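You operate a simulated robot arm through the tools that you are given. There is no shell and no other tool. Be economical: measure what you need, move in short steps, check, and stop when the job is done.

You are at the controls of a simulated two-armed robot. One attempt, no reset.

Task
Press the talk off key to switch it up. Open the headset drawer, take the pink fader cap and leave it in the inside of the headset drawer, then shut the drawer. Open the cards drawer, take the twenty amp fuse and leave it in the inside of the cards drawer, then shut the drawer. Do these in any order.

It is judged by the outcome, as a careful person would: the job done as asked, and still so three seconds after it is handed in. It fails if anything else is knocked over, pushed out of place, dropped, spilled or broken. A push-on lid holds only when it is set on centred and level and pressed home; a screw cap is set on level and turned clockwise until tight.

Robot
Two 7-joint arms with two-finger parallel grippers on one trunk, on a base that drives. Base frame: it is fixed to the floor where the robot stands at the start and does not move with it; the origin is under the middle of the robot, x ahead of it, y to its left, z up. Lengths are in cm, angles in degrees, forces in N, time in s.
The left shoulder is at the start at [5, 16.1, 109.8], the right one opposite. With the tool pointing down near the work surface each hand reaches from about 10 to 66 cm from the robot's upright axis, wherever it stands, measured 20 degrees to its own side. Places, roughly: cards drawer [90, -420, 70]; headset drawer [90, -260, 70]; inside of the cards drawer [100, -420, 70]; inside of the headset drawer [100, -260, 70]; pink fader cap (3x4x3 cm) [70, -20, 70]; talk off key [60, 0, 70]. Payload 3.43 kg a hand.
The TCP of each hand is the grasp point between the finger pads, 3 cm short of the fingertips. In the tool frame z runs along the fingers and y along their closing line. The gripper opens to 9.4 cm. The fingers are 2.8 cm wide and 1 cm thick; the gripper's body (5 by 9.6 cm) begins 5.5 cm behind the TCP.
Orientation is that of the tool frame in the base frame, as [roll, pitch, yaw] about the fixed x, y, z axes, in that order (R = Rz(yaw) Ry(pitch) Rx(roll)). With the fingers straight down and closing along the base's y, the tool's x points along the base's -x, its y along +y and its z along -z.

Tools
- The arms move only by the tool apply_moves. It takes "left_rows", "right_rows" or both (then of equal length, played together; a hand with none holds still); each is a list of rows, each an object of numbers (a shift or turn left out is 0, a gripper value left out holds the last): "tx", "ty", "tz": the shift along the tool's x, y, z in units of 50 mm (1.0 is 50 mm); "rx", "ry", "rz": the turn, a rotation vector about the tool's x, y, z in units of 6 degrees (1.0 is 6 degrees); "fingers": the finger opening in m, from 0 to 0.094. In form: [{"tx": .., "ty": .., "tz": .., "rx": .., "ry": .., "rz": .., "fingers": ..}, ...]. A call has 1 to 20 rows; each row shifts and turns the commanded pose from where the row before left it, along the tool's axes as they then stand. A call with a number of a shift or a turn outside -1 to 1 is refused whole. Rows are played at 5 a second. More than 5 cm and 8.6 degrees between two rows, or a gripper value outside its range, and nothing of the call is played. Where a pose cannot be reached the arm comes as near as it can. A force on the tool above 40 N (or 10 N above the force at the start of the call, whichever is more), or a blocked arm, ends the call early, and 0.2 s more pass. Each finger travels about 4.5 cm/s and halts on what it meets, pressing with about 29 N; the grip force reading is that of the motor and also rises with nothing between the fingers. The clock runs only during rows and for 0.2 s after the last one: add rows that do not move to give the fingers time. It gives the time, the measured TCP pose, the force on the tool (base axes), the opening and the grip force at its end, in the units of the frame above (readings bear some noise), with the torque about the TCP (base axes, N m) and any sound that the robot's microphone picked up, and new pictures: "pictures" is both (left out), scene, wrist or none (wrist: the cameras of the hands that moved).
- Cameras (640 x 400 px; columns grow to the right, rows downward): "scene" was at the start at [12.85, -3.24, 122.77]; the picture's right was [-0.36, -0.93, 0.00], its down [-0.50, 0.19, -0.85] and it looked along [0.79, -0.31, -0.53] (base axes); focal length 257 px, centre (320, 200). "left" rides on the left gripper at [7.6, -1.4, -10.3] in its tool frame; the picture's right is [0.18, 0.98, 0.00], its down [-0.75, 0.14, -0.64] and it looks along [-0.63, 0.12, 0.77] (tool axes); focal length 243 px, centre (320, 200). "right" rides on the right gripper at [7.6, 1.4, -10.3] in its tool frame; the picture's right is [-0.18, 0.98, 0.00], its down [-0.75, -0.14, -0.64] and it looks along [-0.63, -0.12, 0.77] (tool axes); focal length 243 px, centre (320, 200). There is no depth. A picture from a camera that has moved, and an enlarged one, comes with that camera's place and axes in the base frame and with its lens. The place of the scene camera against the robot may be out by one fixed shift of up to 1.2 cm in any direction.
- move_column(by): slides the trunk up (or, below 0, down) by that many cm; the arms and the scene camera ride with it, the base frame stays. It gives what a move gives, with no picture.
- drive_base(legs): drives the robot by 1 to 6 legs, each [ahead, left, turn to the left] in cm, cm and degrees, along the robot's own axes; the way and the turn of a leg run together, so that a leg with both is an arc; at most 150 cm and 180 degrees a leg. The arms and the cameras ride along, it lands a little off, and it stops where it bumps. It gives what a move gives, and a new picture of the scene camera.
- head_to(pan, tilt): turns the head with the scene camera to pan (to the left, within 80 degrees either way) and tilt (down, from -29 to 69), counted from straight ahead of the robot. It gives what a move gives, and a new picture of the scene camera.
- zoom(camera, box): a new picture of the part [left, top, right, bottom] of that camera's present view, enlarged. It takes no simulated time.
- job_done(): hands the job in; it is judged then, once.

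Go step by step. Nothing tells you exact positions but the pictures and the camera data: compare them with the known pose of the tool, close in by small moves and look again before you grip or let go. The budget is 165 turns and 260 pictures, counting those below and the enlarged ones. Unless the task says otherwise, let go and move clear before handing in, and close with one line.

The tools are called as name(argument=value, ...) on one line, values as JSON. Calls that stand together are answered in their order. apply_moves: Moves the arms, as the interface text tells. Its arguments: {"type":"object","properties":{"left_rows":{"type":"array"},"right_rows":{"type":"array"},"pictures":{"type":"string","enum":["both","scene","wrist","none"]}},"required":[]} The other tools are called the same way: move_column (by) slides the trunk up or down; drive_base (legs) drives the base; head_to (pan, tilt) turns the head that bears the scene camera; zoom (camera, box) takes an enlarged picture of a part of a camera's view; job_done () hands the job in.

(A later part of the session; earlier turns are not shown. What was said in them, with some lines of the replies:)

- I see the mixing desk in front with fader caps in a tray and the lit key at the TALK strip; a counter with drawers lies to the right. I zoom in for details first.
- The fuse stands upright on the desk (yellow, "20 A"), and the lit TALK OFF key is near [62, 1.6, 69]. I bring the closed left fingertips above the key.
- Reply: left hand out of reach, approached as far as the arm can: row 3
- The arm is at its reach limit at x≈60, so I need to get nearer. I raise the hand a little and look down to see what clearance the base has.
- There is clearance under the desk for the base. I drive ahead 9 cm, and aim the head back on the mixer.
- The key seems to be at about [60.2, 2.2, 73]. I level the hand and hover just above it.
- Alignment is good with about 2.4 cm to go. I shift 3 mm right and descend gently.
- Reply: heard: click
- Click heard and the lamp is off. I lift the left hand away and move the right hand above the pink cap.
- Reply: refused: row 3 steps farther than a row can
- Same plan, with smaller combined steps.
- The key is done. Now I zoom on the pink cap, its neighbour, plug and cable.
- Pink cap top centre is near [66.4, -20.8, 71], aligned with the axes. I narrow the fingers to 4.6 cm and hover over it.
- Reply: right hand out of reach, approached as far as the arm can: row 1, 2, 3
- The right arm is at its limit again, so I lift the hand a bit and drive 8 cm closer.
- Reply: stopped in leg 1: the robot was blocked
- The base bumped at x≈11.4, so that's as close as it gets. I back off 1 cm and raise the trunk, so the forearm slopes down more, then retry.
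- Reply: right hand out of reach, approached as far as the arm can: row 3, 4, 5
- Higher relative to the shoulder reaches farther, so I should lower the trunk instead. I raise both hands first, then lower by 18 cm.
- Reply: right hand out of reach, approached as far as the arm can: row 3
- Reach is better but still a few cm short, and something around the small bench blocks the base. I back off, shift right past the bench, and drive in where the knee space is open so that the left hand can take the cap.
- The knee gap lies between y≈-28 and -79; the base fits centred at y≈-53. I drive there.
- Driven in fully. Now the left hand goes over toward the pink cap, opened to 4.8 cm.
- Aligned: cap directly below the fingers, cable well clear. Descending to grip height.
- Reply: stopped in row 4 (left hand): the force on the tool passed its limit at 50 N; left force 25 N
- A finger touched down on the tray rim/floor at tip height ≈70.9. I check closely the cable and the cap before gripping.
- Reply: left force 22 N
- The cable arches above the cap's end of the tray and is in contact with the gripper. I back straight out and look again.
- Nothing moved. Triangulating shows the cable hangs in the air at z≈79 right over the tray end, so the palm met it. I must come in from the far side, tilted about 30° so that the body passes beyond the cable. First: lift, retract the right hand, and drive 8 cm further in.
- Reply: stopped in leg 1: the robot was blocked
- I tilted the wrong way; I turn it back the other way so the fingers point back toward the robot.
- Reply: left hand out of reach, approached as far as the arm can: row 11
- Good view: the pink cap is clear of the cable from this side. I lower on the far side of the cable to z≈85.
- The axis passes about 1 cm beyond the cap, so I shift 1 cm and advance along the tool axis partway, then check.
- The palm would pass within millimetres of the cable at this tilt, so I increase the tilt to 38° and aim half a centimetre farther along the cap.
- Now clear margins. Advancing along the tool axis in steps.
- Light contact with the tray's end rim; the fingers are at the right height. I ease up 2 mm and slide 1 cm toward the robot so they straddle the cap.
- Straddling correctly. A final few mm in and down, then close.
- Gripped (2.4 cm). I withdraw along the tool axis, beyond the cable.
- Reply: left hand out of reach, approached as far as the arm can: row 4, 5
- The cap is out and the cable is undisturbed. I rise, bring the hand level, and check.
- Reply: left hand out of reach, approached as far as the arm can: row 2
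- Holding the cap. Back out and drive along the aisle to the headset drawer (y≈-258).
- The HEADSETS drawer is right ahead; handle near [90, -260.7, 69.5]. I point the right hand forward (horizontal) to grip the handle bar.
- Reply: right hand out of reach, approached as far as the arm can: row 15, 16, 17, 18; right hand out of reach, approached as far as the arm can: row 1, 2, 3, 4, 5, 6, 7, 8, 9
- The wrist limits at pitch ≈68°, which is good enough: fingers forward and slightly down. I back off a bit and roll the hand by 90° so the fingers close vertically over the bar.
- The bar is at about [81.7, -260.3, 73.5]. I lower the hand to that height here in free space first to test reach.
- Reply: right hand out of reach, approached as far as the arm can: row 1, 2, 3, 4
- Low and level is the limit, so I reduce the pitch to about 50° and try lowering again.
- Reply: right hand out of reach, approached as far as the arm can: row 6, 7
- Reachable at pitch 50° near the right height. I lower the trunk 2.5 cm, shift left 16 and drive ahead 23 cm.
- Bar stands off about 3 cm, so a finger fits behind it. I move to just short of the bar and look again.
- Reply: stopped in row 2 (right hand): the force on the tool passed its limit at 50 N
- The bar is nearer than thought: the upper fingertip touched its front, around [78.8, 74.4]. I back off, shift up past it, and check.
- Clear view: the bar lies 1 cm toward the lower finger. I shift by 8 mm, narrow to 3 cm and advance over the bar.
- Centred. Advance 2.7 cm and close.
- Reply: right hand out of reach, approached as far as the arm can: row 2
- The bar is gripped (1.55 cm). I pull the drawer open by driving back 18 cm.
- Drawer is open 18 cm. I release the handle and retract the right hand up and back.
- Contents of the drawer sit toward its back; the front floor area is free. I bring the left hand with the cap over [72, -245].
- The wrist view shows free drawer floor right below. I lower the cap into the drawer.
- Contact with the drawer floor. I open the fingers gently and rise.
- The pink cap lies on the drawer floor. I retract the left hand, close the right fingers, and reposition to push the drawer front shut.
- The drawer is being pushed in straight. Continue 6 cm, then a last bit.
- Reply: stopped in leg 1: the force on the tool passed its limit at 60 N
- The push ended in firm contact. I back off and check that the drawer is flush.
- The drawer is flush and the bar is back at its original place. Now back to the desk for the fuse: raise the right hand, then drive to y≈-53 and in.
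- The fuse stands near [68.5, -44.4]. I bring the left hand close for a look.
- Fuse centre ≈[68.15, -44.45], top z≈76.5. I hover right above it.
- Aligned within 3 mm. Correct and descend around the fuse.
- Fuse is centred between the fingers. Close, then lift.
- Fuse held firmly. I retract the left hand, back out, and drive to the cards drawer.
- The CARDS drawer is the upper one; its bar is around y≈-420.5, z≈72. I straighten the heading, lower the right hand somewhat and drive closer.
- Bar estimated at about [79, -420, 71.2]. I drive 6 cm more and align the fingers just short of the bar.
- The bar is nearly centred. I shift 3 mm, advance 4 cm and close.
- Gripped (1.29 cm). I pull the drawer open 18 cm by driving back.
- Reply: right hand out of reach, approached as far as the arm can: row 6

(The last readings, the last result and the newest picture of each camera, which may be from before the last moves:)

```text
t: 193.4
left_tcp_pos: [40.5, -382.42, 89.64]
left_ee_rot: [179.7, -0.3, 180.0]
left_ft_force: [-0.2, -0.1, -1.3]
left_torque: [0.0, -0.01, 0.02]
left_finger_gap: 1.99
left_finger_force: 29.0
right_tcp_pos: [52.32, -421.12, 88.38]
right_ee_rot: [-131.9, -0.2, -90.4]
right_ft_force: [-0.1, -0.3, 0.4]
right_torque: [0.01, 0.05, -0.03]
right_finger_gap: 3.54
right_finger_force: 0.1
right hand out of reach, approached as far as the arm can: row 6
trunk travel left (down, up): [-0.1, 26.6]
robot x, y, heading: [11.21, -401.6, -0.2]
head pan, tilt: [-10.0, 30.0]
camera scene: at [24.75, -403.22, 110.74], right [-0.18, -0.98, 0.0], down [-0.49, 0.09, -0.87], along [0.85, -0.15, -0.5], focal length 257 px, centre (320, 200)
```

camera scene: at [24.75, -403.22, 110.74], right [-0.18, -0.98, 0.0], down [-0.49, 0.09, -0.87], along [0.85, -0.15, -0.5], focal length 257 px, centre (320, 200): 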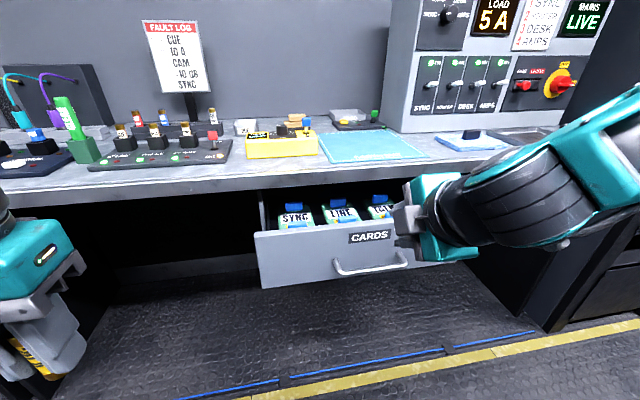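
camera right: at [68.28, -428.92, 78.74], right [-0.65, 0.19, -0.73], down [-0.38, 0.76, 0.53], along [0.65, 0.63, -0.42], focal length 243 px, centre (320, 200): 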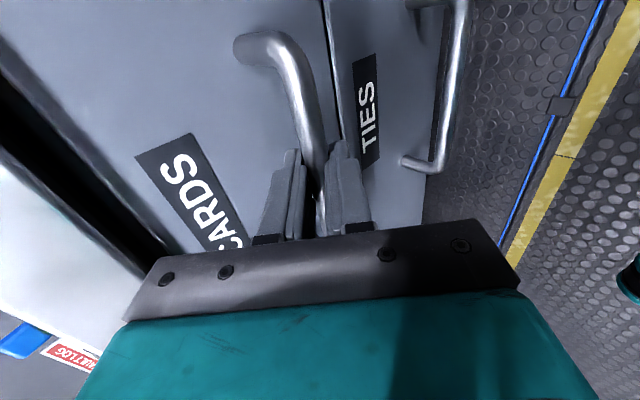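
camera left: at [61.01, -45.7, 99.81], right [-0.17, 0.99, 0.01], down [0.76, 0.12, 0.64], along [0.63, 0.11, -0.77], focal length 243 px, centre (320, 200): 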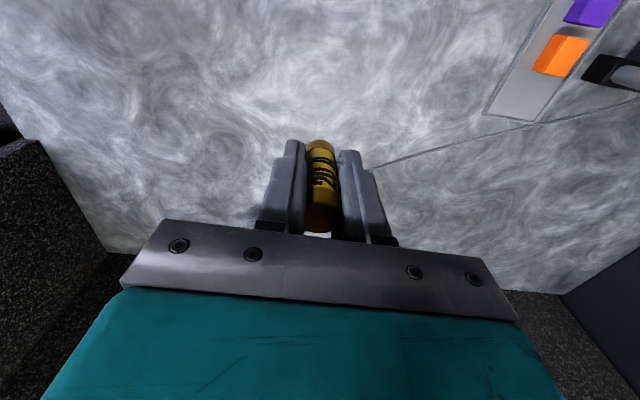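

The cards drawer is open, with three card boxes (SYNC, LINE, TALK) inside. I shift right so the left hand can reach over it and look from above.

drive_base(legs=[[0, -33, 0], [9, 0, 0]])

apply_moves(left_rows=[{"tx": -0.6, "ty": -0.2, "tz": -0.2}, {"tx": -0.6, "ty": -0.2, "tz": -0.2}, {"tx": -0.6, "ty": -0.2, "tz": -0.2}, {}])

```text
t: 197.6
left_tcp_pos: [49.42, -415.2, 89.7]
left_ee_rot: [179.7, -0.3, 179.8]
left_ft_force: [0.4, 0.0, -0.6]
left_torque: [0.0, 0.0, -0.02]
left_finger_gap: 2.0
left_finger_force: 29.4
right_tcp_pos: [61.15, -453.88, 88.48]
right_ee_rot: [-131.9, -0.1, -90.5]
right_ft_force: [0.0, -0.7, -0.9]
right_torque: [0.0, 0.02, -0.02]
right_finger_gap: 3.5
right_finger_force: 0.0
trunk travel left (down, up): [-0.1, 26.6]
robot x, y, heading: [19.92, -434.15, -0.4]
head pan, tilt: [-10.0, 30.0]
camera scene: at [33.66, -435.96, 110.73], right [-0.18, -0.98, 0.0], down [-0.49, 0.09, -0.87], along [0.85, -0.15, -0.5], focal length 257 px, centre (320, 200)
```

scene: 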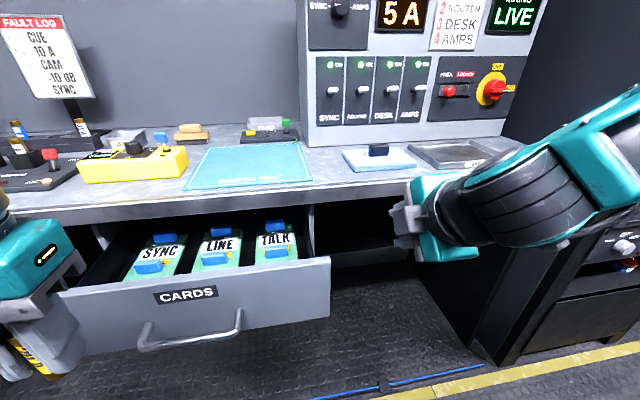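

```text
t: 198.6
left_tcp_pos: [58.44, -418.42, 92.48]
left_ee_rot: [179.8, -0.2, 180.0]
left_ft_force: [0.0, 0.6, 0.1]
left_torque: [0.02, -0.01, 0.0]
left_finger_gap: 2.01
left_finger_force: 29.1
right_tcp_pos: [61.22, -453.9, 88.46]
right_ee_rot: [-131.9, -0.1, -90.5]
right_ft_force: [-0.1, 0.3, 0.8]
right_torque: [-0.01, 0.01, -0.03]
right_finger_gap: 3.49
right_finger_force: 0.0
trunk travel left (down, up): [-0.1, 26.6]
robot x, y, heading: [20.0, -434.42, -0.3]
head pan, tilt: [-10.0, 30.0]
camera scene: at [33.66, -435.96, 110.74], right [-0.18, -0.98, 0.0], down [-0.49, 0.09, -0.87], along [0.85, -0.15, -0.5], focal length 257 px, centre (320, 200)
camera left: at [50.94, -419.7, 102.79], right [-0.18, 0.98, 0.01], down [0.76, 0.14, 0.64], along [0.63, 0.12, -0.77], focal length 243 px, centre (320, 200)
```

scene: 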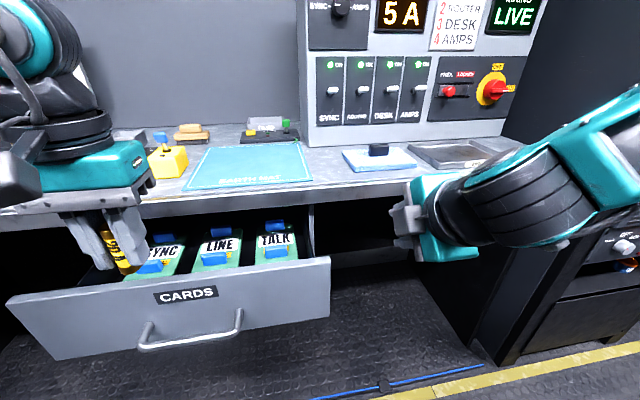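
left: 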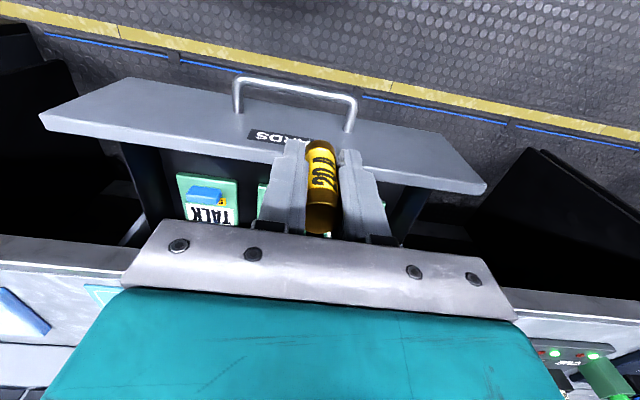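

apply_moves(left_rows=[{"tx": -0.7, "tz": -0.3}, {"tx": -0.7, "tz": -0.3}, {"tx": -0.2}, {}], pictures="wrist")

head_to(pan=14, tilt=52)

zoom(camera="scene", box=[160, 50, 480, 250])

```text
t: 199.6
left_tcp_pos: [66.39, -418.22, 95.65]
left_ee_rot: [179.7, -0.3, 179.8]
left_ft_force: [0.4, 0.3, -1.0]
left_torque: [-0.02, 0.0, 0.0]
left_finger_gap: 2.01
left_finger_force: 29.1
right_tcp_pos: [61.14, -453.86, 88.39]
right_ee_rot: [-132.0, 0.0, -90.5]
right_ft_force: [-0.4, -0.3, -0.6]
right_torque: [-0.01, 0.03, 0.04]
right_finger_gap: 3.51
right_finger_force: 0.1
trunk travel left (down, up): [-0.1, 26.6]
robot x, y, heading: [19.98, -433.84, -0.0]
head pan, tilt: [-10.0, 30.0]
camera left: at [58.94, -419.68, 105.75], right [-0.18, 0.98, 0.01], down [0.76, 0.14, 0.64], along [0.63, 0.12, -0.77], focal length 243 px, centre (320, 200)
```

left: 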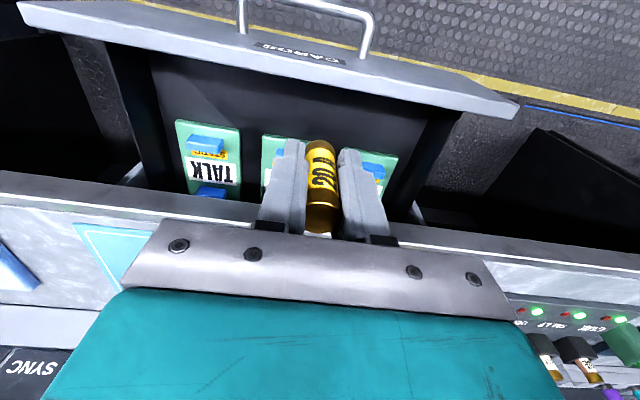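

```text
t: 200.5
left_tcp_pos: [66.58, -418.25, 95.42]
left_ee_rot: [179.8, -0.3, 179.9]
left_ft_force: [0.7, -0.4, -0.3]
left_torque: [0.01, -0.03, -0.02]
left_finger_gap: 2.01
left_finger_force: 29.2
right_tcp_pos: [61.09, -453.86, 88.41]
right_ee_rot: [-132.0, -0.1, -90.5]
right_ft_force: [-0.2, 0.7, 0.6]
right_torque: [0.02, -0.01, 0.04]
right_finger_gap: 3.48
right_finger_force: 0.1
trunk travel left (down, up): [-0.1, 26.6]
robot x, y, heading: [20.29, -434.93, -0.3]
head pan, tilt: [14.0, 52.0]
camera scene: at [32.06, -432.57, 107.52], right [0.24, -0.97, 0.0], down [-0.77, -0.19, -0.62], along [0.6, 0.15, -0.79], focal length 257 px, centre (320, 200)
```

scene: 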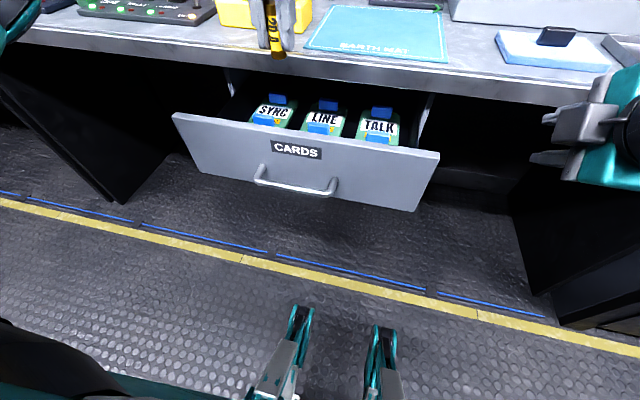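

```text
2.00 times, centred on (320, 150) of scene
camera zoom: at [32.06, -432.57, 107.52], right [0.24, -0.97, 0.0], down [-0.77, -0.19, -0.62], along [0.6, 0.15, -0.79], focal length 514 px, centre (320, 300)
```

zoom: 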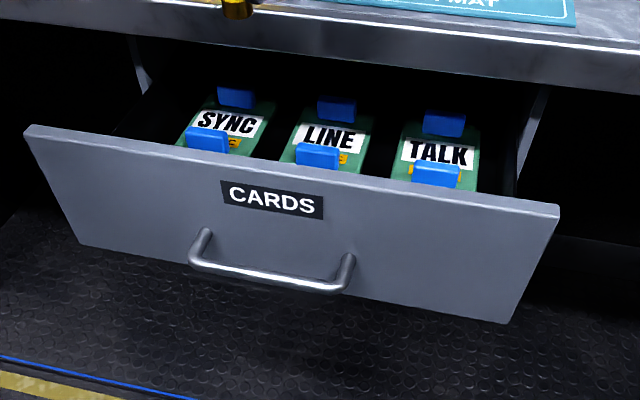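

The floor strip in front of the cards (x≈65–76) is free. I tilt the hand 25° so that the fuse will lie down on release, away from the cards, and lower into the drawer.

apply_moves(left_rows=[{"ry": 0.84}, {"ry": 0.84}, {"ry": 0.83}, {"ry": 0.83}, {"ry": 0.83}, {"tx": -0.41, "tz": 0.5}, {"tx": -0.41, "tz": 0.5}, {"tx": -0.41, "tz": 0.5}, {"tx": -0.41, "tz": 0.5}, {"tx": -0.41, "tz": 0.5}, {}])

zoom(camera="scene", box=[160, 30, 480, 230])

```text
t: 202.9
left_tcp_pos: [70.33, -418.19, 79.71]
left_ee_rot: [179.7, -25.3, 179.9]
left_ft_force: [-0.6, 0.8, 0.5]
left_torque: [0.04, 0.0, -0.01]
left_finger_gap: 2.0
left_finger_force: 29.4
right_tcp_pos: [61.17, -454.0, 88.54]
right_ee_rot: [-132.0, -0.1, -90.4]
right_ft_force: [-0.1, -0.6, 0.1]
right_torque: [-0.02, -0.02, -0.01]
right_finger_gap: 3.51
right_finger_force: 0.1
trunk travel left (down, up): [-0.1, 26.6]
robot x, y, heading: [20.29, -434.22, -0.1]
head pan, tilt: [14.0, 52.0]
camera scene: at [32.06, -432.56, 107.52], right [0.24, -0.97, 0.0], down [-0.77, -0.19, -0.62], along [0.6, 0.15, -0.79], focal length 257 px, centre (320, 200)
camera left: at [67.87, -419.64, 92.23], right [-0.16, 0.98, 0.08], down [0.96, 0.14, 0.26], along [0.24, 0.12, -0.96], focal length 243 px, centre (320, 200)
```

scene: 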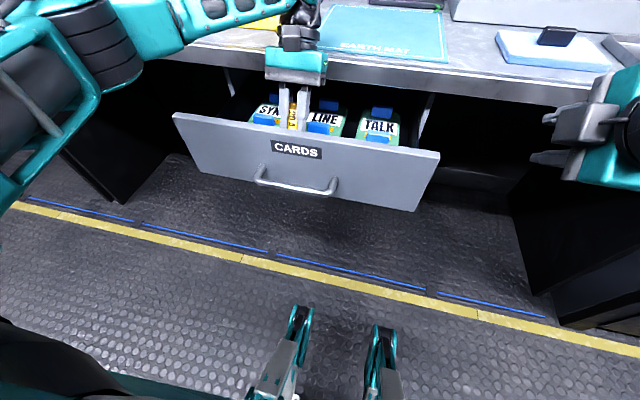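
left: 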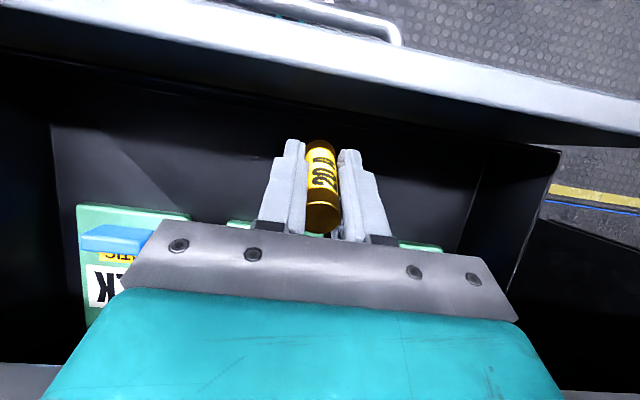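

```text
2.00 times, centred on (320, 130) of scene
camera zoom: at [32.06, -432.56, 107.52], right [0.24, -0.97, 0.0], down [-0.77, -0.19, -0.62], along [0.6, 0.15, -0.79], focal length 514 px, centre (320, 340)
```

zoom: 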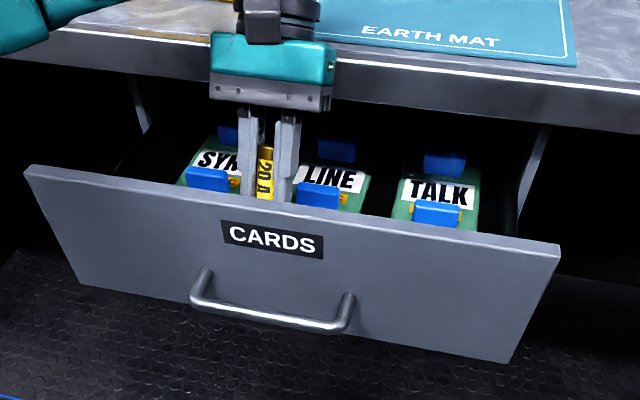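

apply_moves(left_rows=[{"tx": -0.13, "tz": 0.29}, {"tx": -0.1, "tz": 0.22}, {"tx": -0.05, "tz": 0.11}, {"tx": -0.05, "tz": 0.11}, {}], pictures="wrist")

```text
t: 204.1
left_tcp_pos: [70.25, -418.12, 75.81]
left_ee_rot: [179.7, -25.4, -179.9]
left_ft_force: [0.0, 0.2, -0.1]
left_torque: [0.04, 0.0, 0.03]
left_finger_gap: 2.02
left_finger_force: 29.3
right_tcp_pos: [61.06, -453.87, 88.38]
right_ee_rot: [-131.9, -0.1, -90.5]
right_ft_force: [-0.1, -0.1, -0.1]
right_torque: [-0.03, -0.06, -0.01]
right_finger_gap: 3.48
right_finger_force: 0.0
trunk travel left (down, up): [-0.1, 26.6]
robot x, y, heading: [20.24, -434.46, -0.4]
head pan, tilt: [14.0, 52.0]
camera left: at [67.8, -419.62, 88.29], right [-0.16, 0.98, 0.08], down [0.96, 0.14, 0.26], along [0.24, 0.12, -0.96], focal length 243 px, centre (320, 200)
```

left: 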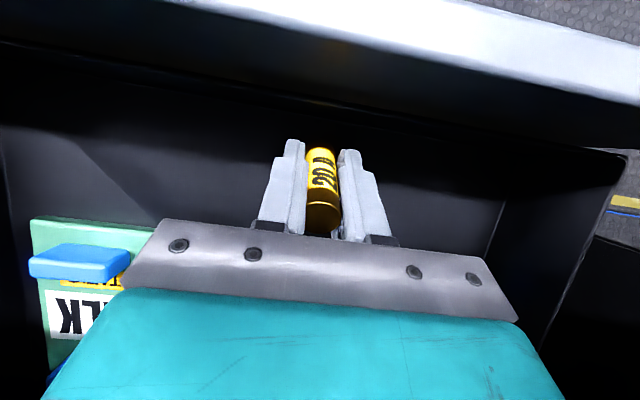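

The fuse has slid slightly up in the grip, so it already touches the floor. Release and back off upward.

apply_moves(left_rows=[{"fingers": 0.026}, {"fingers": 0.035}, {"fingers": 0.045}, {}, {}])

zoom(camera="left", box=[200, 80, 440, 240])

```text
t: 205.3
left_tcp_pos: [70.31, -418.25, 75.82]
left_ee_rot: [179.7, -25.3, 180.0]
left_ft_force: [0.0, -0.6, 0.4]
left_torque: [0.0, 0.04, 0.01]
left_finger_gap: 4.46
left_finger_force: 0.0
right_tcp_pos: [61.06, -453.86, 88.41]
right_ee_rot: [-131.9, -0.2, -90.5]
right_ft_force: [-0.5, 0.0, 0.3]
right_torque: [-0.01, 0.01, 0.0]
right_finger_gap: 3.51
right_finger_force: 0.0
trunk travel left (down, up): [-0.1, 26.6]
robot x, y, heading: [20.38, -434.27, -0.5]
head pan, tilt: [14.0, 52.0]
camera scene: at [32.05, -432.57, 107.52], right [0.24, -0.97, 0.0], down [-0.77, -0.19, -0.62], along [0.6, 0.15, -0.79], focal length 257 px, centre (320, 200)
camera left: at [67.79, -419.62, 88.3], right [-0.16, 0.98, 0.08], down [0.96, 0.14, 0.26], along [0.24, 0.12, -0.96], focal length 243 px, centre (320, 200)
```

scene: 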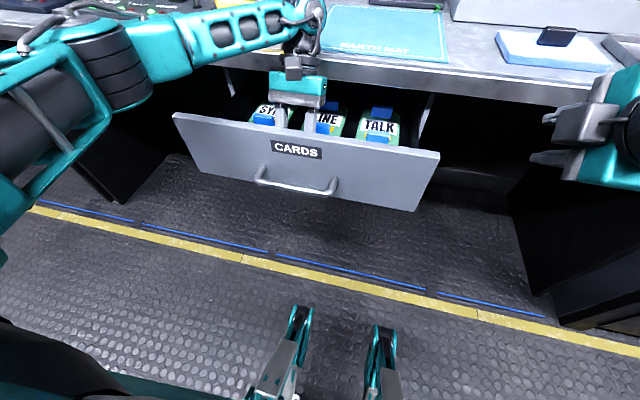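
left: 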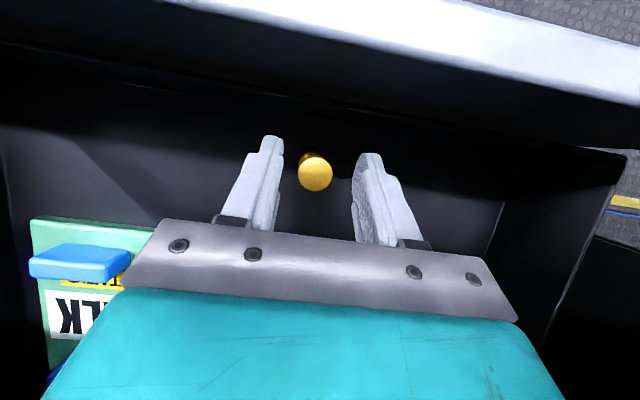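

```text
2.50 times, centred on (320, 160) of left
camera zoom: at [67.79, -419.62, 88.3], right [-0.16, 0.98, 0.08], down [0.96, 0.14, 0.26], along [0.24, 0.12, -0.96], focal length 606 px, centre (320, 300)
```

zoom: 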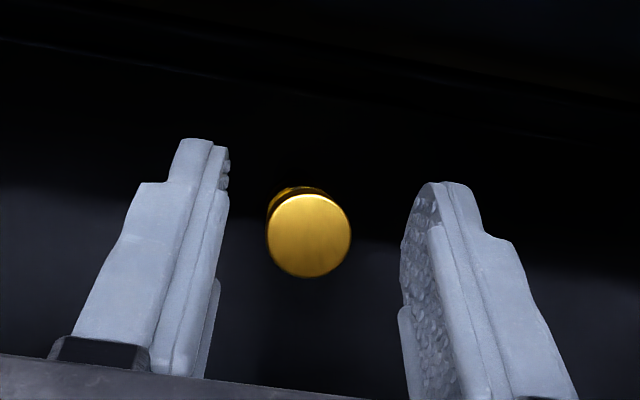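

The fuse stands upright on the drawer floor. I lift the left hand straight up and clear.

apply_moves(left_rows=[{"tx": 0.17, "tz": -0.36}, {"tx": 0.3, "tz": -0.65}, {"tx": 0.3, "tz": -0.65}, {"tx": 0.3, "tz": -0.65}, {"tx": 0.3, "tz": -0.65}, {}])

```text
t: 206.7
left_tcp_pos: [70.43, -418.26, 92.25]
left_ee_rot: [179.8, -25.3, 180.0]
left_ft_force: [0.1, 0.9, 0.5]
left_torque: [-0.04, -0.02, 0.02]
left_finger_gap: 4.49
left_finger_force: 0.1
right_tcp_pos: [60.96, -454.01, 88.42]
right_ee_rot: [-131.8, -0.1, -90.5]
right_ft_force: [-0.4, 0.2, -0.1]
right_torque: [-0.02, 0.03, 0.04]
right_finger_gap: 3.51
right_finger_force: 0.1
trunk travel left (down, up): [-0.1, 26.6]
robot x, y, heading: [20.71, -434.45, -0.1]
head pan, tilt: [14.0, 52.0]
camera scene: at [32.04, -432.57, 107.52], right [0.24, -0.97, 0.0], down [-0.77, -0.19, -0.62], along [0.6, 0.15, -0.79], focal length 257 px, centre (320, 200)
camera left: at [67.94, -419.77, 104.65], right [-0.16, 0.98, 0.08], down [0.96, 0.14, 0.26], along [0.24, 0.12, -0.96], focal length 243 px, centre (320, 200)
```

scene: 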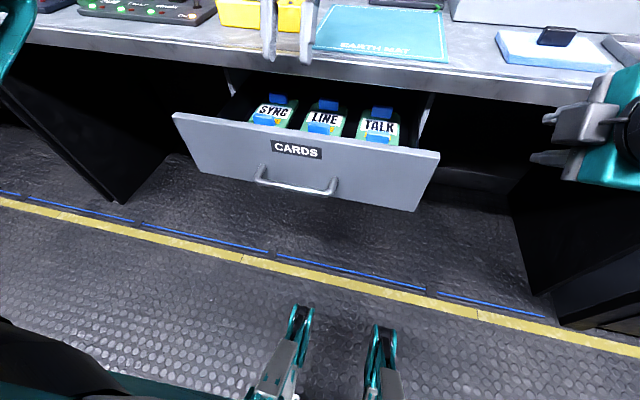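
left: 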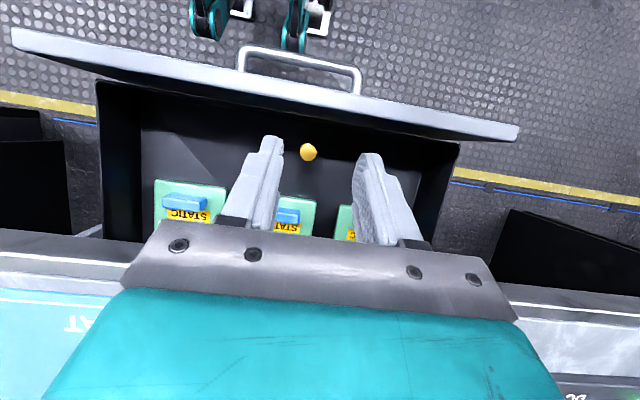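

The fuse stands well below the drawer's rim. I retract the left hand, close the right fingers, and reposition to push the drawer shut.

apply_moves(left_rows=[{"tx": 0.72, "tz": 0.3}, {"tx": 0.72, "tz": 0.3}, {"tx": 0.72, "tz": 0.3}, {"tx": 0.72, "tz": 0.3}, {"tx": 0.72, "tz": 0.3}, {}], right_rows=[{"fingers": 0}, {}, {}, {}, {}, {}], pictures="none")

drive_base(legs=[[-13, 0, 0], [0, 33, 0]])

apply_moves(right_rows=[{"ty": 0.58, "tz": 0.52}, {"ty": 0.58, "tz": 0.52}, {"ty": 0.58, "tz": 0.52}, {}], pictures="scene")

```text
t: 208.1
left_tcp_pos: [50.81, -418.21, 93.19]
left_ee_rot: [179.8, -25.3, -179.9]
left_ft_force: [0.2, 0.3, 0.3]
left_torque: [0.03, -0.03, -0.01]
left_finger_gap: 4.53
left_finger_force: 0.0
right_tcp_pos: [61.02, -453.84, 88.5]
right_ee_rot: [-131.9, 0.0, -90.5]
right_ft_force: [-0.4, -0.4, -0.5]
right_torque: [-0.02, 0.02, -0.01]
right_finger_gap: 0.01
right_finger_force: 28.5
trunk travel left (down, up): [-0.1, 26.6]
robot x, y, heading: [20.18, -434.37, -0.1]
head pan, tilt: [14.0, 52.0]
```

```text
t: 212.4
left_tcp_pos: [37.99, -385.18, 93.12]
left_ee_rot: [179.7, -25.4, 179.9]
left_ft_force: [-0.3, 0.3, 0.2]
left_torque: [-0.01, 0.0, 0.01]
left_finger_gap: 4.52
left_finger_force: 0.1
right_tcp_pos: [48.24, -421.07, 88.38]
right_ee_rot: [-131.9, 0.0, -90.6]
right_ft_force: [0.9, 1.2, 0.1]
right_torque: [-0.01, -0.01, 0.0]
right_finger_gap: 0.02
right_finger_force: 29.0
trunk travel left (down, up): [-0.1, 26.6]
robot x, y, heading: [7.2, -401.12, -0.4]
head pan, tilt: [14.0, 52.0]
camera scene: at [19.12, -399.51, 107.52], right [0.24, -0.97, 0.0], down [-0.77, -0.19, -0.62], along [0.6, 0.15, -0.79], focal length 257 px, centre (320, 200)
```

scene: 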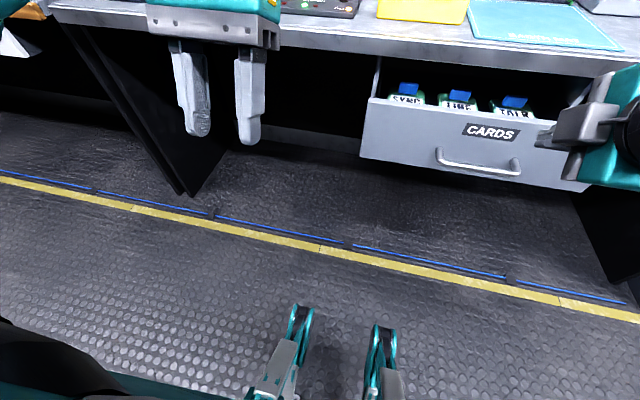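

```text
t: 213.4
left_tcp_pos: [38.06, -385.2, 93.11]
left_ee_rot: [179.7, -25.3, 179.9]
left_ft_force: [0.2, -0.2, 0.3]
left_torque: [0.03, -0.01, 0.0]
left_finger_gap: 4.5
left_finger_force: 0.1
right_tcp_pos: [48.47, -420.87, 76.84]
right_ee_rot: [-131.9, 0.0, -90.7]
right_ft_force: [-0.2, 0.9, -0.7]
right_torque: [0.01, 0.01, -0.02]
right_finger_gap: 0.01
right_finger_force: 28.8
right hand out of reach, approached as far as the arm can: row 1
trunk travel left (down, up): [-0.1, 26.6]
robot x, y, heading: [7.39, -401.11, -0.5]
head pan, tilt: [14.0, 52.0]
camera scene: at [19.13, -399.51, 107.52], right [0.24, -0.97, 0.0], down [-0.77, -0.19, -0.62], along [0.6, 0.15, -0.79], focal length 257 px, centre (320, 200)
```

scene: 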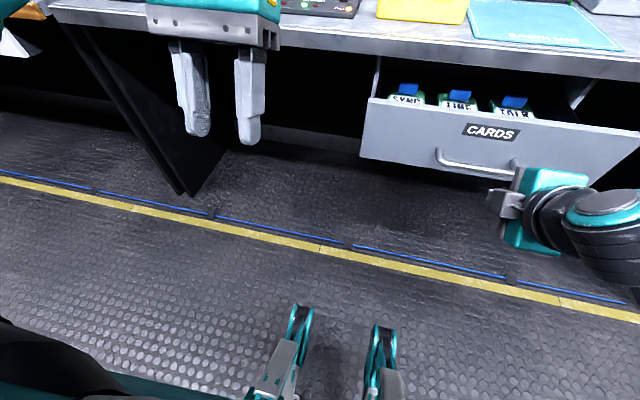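

drive_base(legs=[[11, 0, 0], [4, 0, 0]])

drive_base(legs=[[4, 0, 0], [4, 0, 0]])

```text
t: 215.1
left_tcp_pos: [52.92, -385.17, 93.14]
left_ee_rot: [179.7, -25.4, 179.8]
left_ft_force: [0.7, -0.2, -0.5]
left_torque: [0.04, -0.02, -0.01]
left_finger_gap: 4.47
left_finger_force: 0.0
right_tcp_pos: [63.29, -420.85, 76.75]
right_ee_rot: [-131.8, -0.2, -90.6]
right_ft_force: [0.1, 0.7, -1.0]
right_torque: [0.01, 0.02, 0.01]
right_finger_gap: 0.0
right_finger_force: 28.7
trunk travel left (down, up): [-0.1, 26.6]
robot x, y, heading: [22.23, -401.46, -0.4]
head pan, tilt: [14.0, 52.0]
camera scene: at [34.04, -399.6, 107.52], right [0.24, -0.97, 0.0], down [-0.77, -0.19, -0.62], along [0.6, 0.15, -0.79], focal length 257 px, centre (320, 200)
```

scene: 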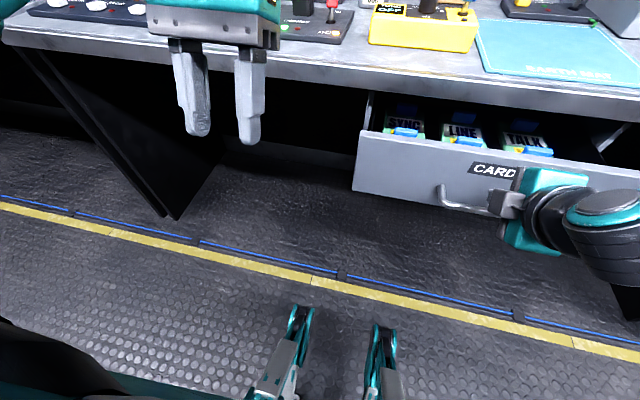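

```text
t: 216.4
left_tcp_pos: [60.86, -385.29, 93.2]
left_ee_rot: [179.7, -25.4, 179.9]
left_ft_force: [-0.1, -0.4, 0.6]
left_torque: [-0.01, -0.01, 0.01]
left_finger_gap: 4.52
left_finger_force: 0.1
right_tcp_pos: [71.25, -420.87, 76.87]
right_ee_rot: [-131.8, -0.1, -90.6]
right_ft_force: [-0.2, -0.2, 0.5]
right_torque: [-0.01, -0.04, 0.03]
right_finger_gap: 0.01
right_finger_force: 29.0
trunk travel left (down, up): [-0.1, 26.6]
robot x, y, heading: [30.03, -401.29, -0.5]
head pan, tilt: [14.0, 52.0]
camera scene: at [42.01, -399.65, 107.51], right [0.24, -0.97, 0.0], down [-0.77, -0.19, -0.62], along [0.6, 0.14, -0.79], focal length 257 px, centre (320, 200)
```

scene: 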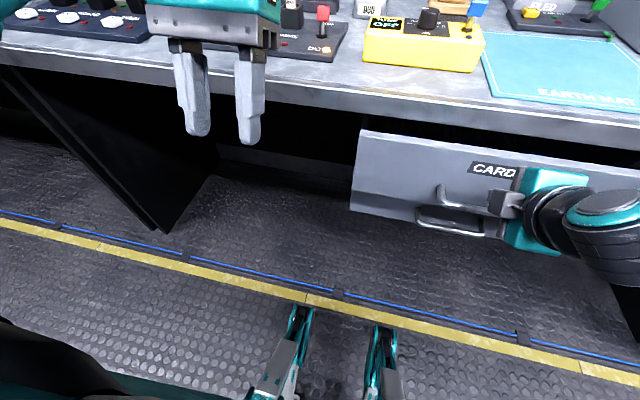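

Closing smoothly. The last centimetres in small legs.

drive_base(legs=[[3.5, 0, 0], [2, 0, 0]])

drive_base(legs=[[2.5, 0, 0]])

```text
t: 217.7
left_tcp_pos: [66.42, -385.3, 93.13]
left_ee_rot: [179.7, -25.3, 179.9]
left_ft_force: [0.3, 0.1, 0.0]
left_torque: [-0.01, -0.03, -0.01]
left_finger_gap: 4.5
left_finger_force: 0.0
right_tcp_pos: [76.81, -421.07, 76.89]
right_ee_rot: [-131.9, -0.2, -90.6]
right_ft_force: [0.3, -0.2, -0.2]
right_torque: [0.01, -0.01, 0.01]
right_finger_gap: 0.02
right_finger_force: 29.2
trunk travel left (down, up): [-0.1, 26.6]
robot x, y, heading: [35.43, -401.6, -0.6]
head pan, tilt: [14.0, 52.0]
camera scene: at [47.46, -399.69, 107.52], right [0.24, -0.97, 0.0], down [-0.77, -0.19, -0.62], along [0.6, 0.14, -0.79], focal length 257 px, centre (320, 200)
```

scene: 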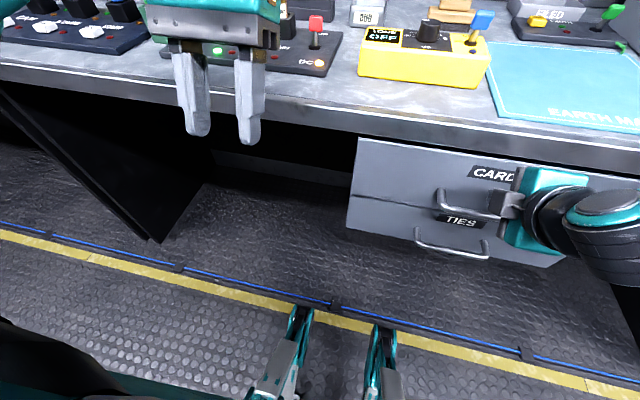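

```text
t: 218.6
left_tcp_pos: [68.57, -385.32, 93.03]
left_ee_rot: [179.9, -25.4, 179.9]
left_ft_force: [-0.2, 0.7, -0.3]
left_torque: [-0.02, -0.02, -0.04]
left_finger_gap: 4.5
left_finger_force: 0.0
right_tcp_pos: [78.47, -421.0, 76.9]
right_ee_rot: [-132.2, 0.0, -90.5]
right_ft_force: [-3.3, -0.4, 1.8]
right_torque: [-0.01, -0.03, 0.01]
right_finger_gap: 0.01
right_finger_force: 28.6
trunk travel left (down, up): [-0.1, 26.6]
robot x, y, heading: [37.87, -401.82, -0.7]
head pan, tilt: [14.0, 52.0]
stopped in leg 1: the force on the tool passed its limit at 53 N (the readings are from after the stop); the commanded pose is now the measured one
camera scene: at [49.63, -399.72, 107.51], right [0.23, -0.97, 0.0], down [-0.77, -0.18, -0.62], along [0.6, 0.14, -0.79], focal length 257 px, centre (320, 200)
```

scene: 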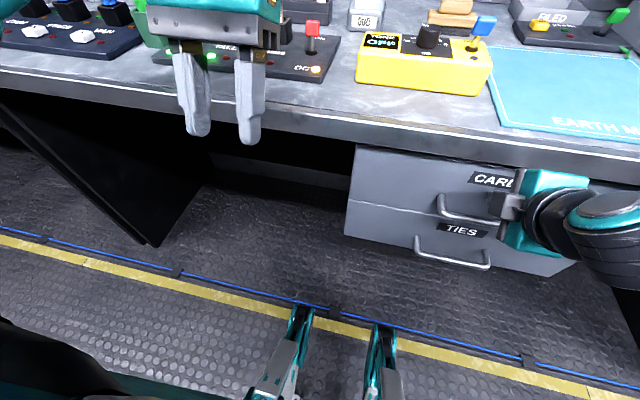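

Same end stop as the other drawer. I back off and verify it is flush.

drive_base(legs=[[-35, 0, 0]])

head_to(pan=-12, tilt=28)

zoom(camera="scene", box=[240, 130, 480, 280])

```text
t: 220.9
left_tcp_pos: [33.59, -385.14, 93.12]
left_ee_rot: [179.8, -25.4, 179.9]
left_ft_force: [0.5, 0.2, -0.5]
left_torque: [0.01, 0.01, 0.02]
left_finger_gap: 4.52
left_finger_force: 0.1
right_tcp_pos: [43.73, -420.65, 76.94]
right_ee_rot: [-132.3, 0.0, -90.4]
right_ft_force: [0.2, -0.5, 0.3]
right_torque: [0.02, 0.0, 0.05]
right_finger_gap: 0.0
right_finger_force: 28.8
trunk travel left (down, up): [-0.1, 26.6]
robot x, y, heading: [2.68, -401.33, -0.3]
head pan, tilt: [14.0, 52.0]
camera scene: at [14.72, -399.47, 107.52], right [0.24, -0.97, 0.0], down [-0.77, -0.19, -0.62], along [0.6, 0.15, -0.79], focal length 257 px, centre (320, 200)
```

scene: 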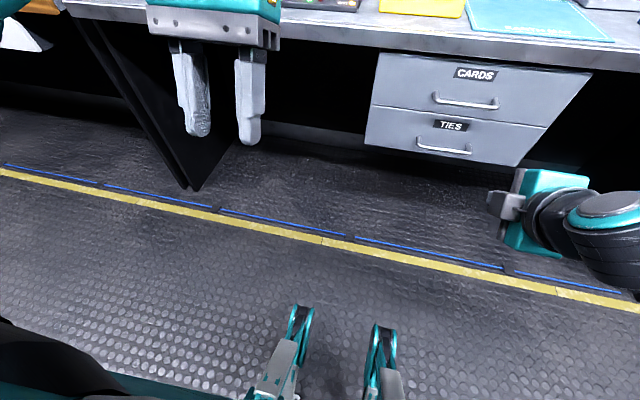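

```text
t: 221.8
left_tcp_pos: [33.59, -385.09, 93.11]
left_ee_rot: [179.8, -25.4, 179.9]
left_ft_force: [0.0, 0.1, 0.2]
left_torque: [0.02, -0.01, -0.04]
left_finger_gap: 4.51
left_finger_force: 0.1
right_tcp_pos: [43.57, -420.61, 76.87]
right_ee_rot: [-132.2, 0.0, -90.6]
right_ft_force: [0.1, -0.2, 0.1]
right_torque: [0.01, 0.01, 0.01]
right_finger_gap: 0.0
right_finger_force: 28.5
trunk travel left (down, up): [-0.1, 26.6]
robot x, y, heading: [3.1, -401.37, -0.4]
head pan, tilt: [-12.0, 28.0]
camera scene: at [16.34, -403.19, 111.05], right [-0.21, -0.98, 0.0], down [-0.46, 0.1, -0.88], along [0.86, -0.19, -0.47], focal length 257 px, centre (320, 200)
```

scene: 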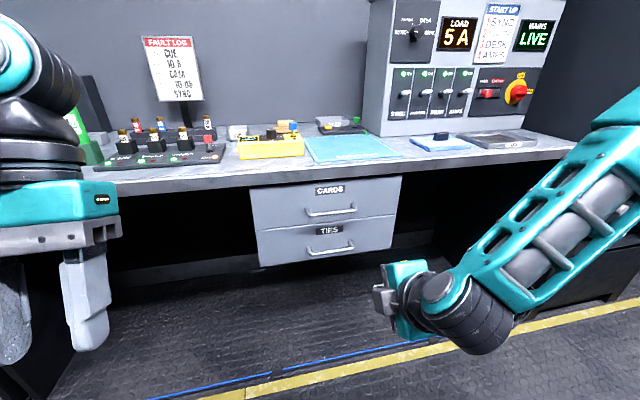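

```text
2.67 times, centred on (360, 205) of scene
camera zoom: at [16.34, -403.19, 111.05], right [-0.21, -0.98, 0.0], down [-0.46, 0.1, -0.88], along [0.86, -0.19, -0.47], focal length 685 px, centre (213, 187)
```

zoom: 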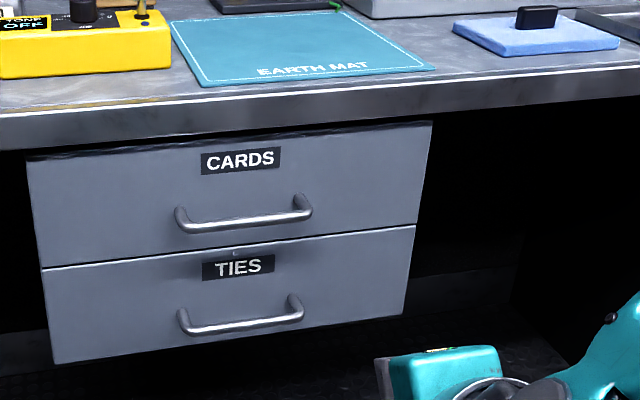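

The CARDS drawer sits flush with TIES below it, the HEADSETS drawer was flush too, and both hands are clear. The TALK OFF lamp was still out on my last view of the mixer, so I hand the job in.

job_done()

```text
The job is handed in.
```

I pressed the talk off key once (it clicked and its lamp went out), put the pink fader cap in the headset drawer and the twenty amp fuse in the cards drawer, and shut both drawers flush.
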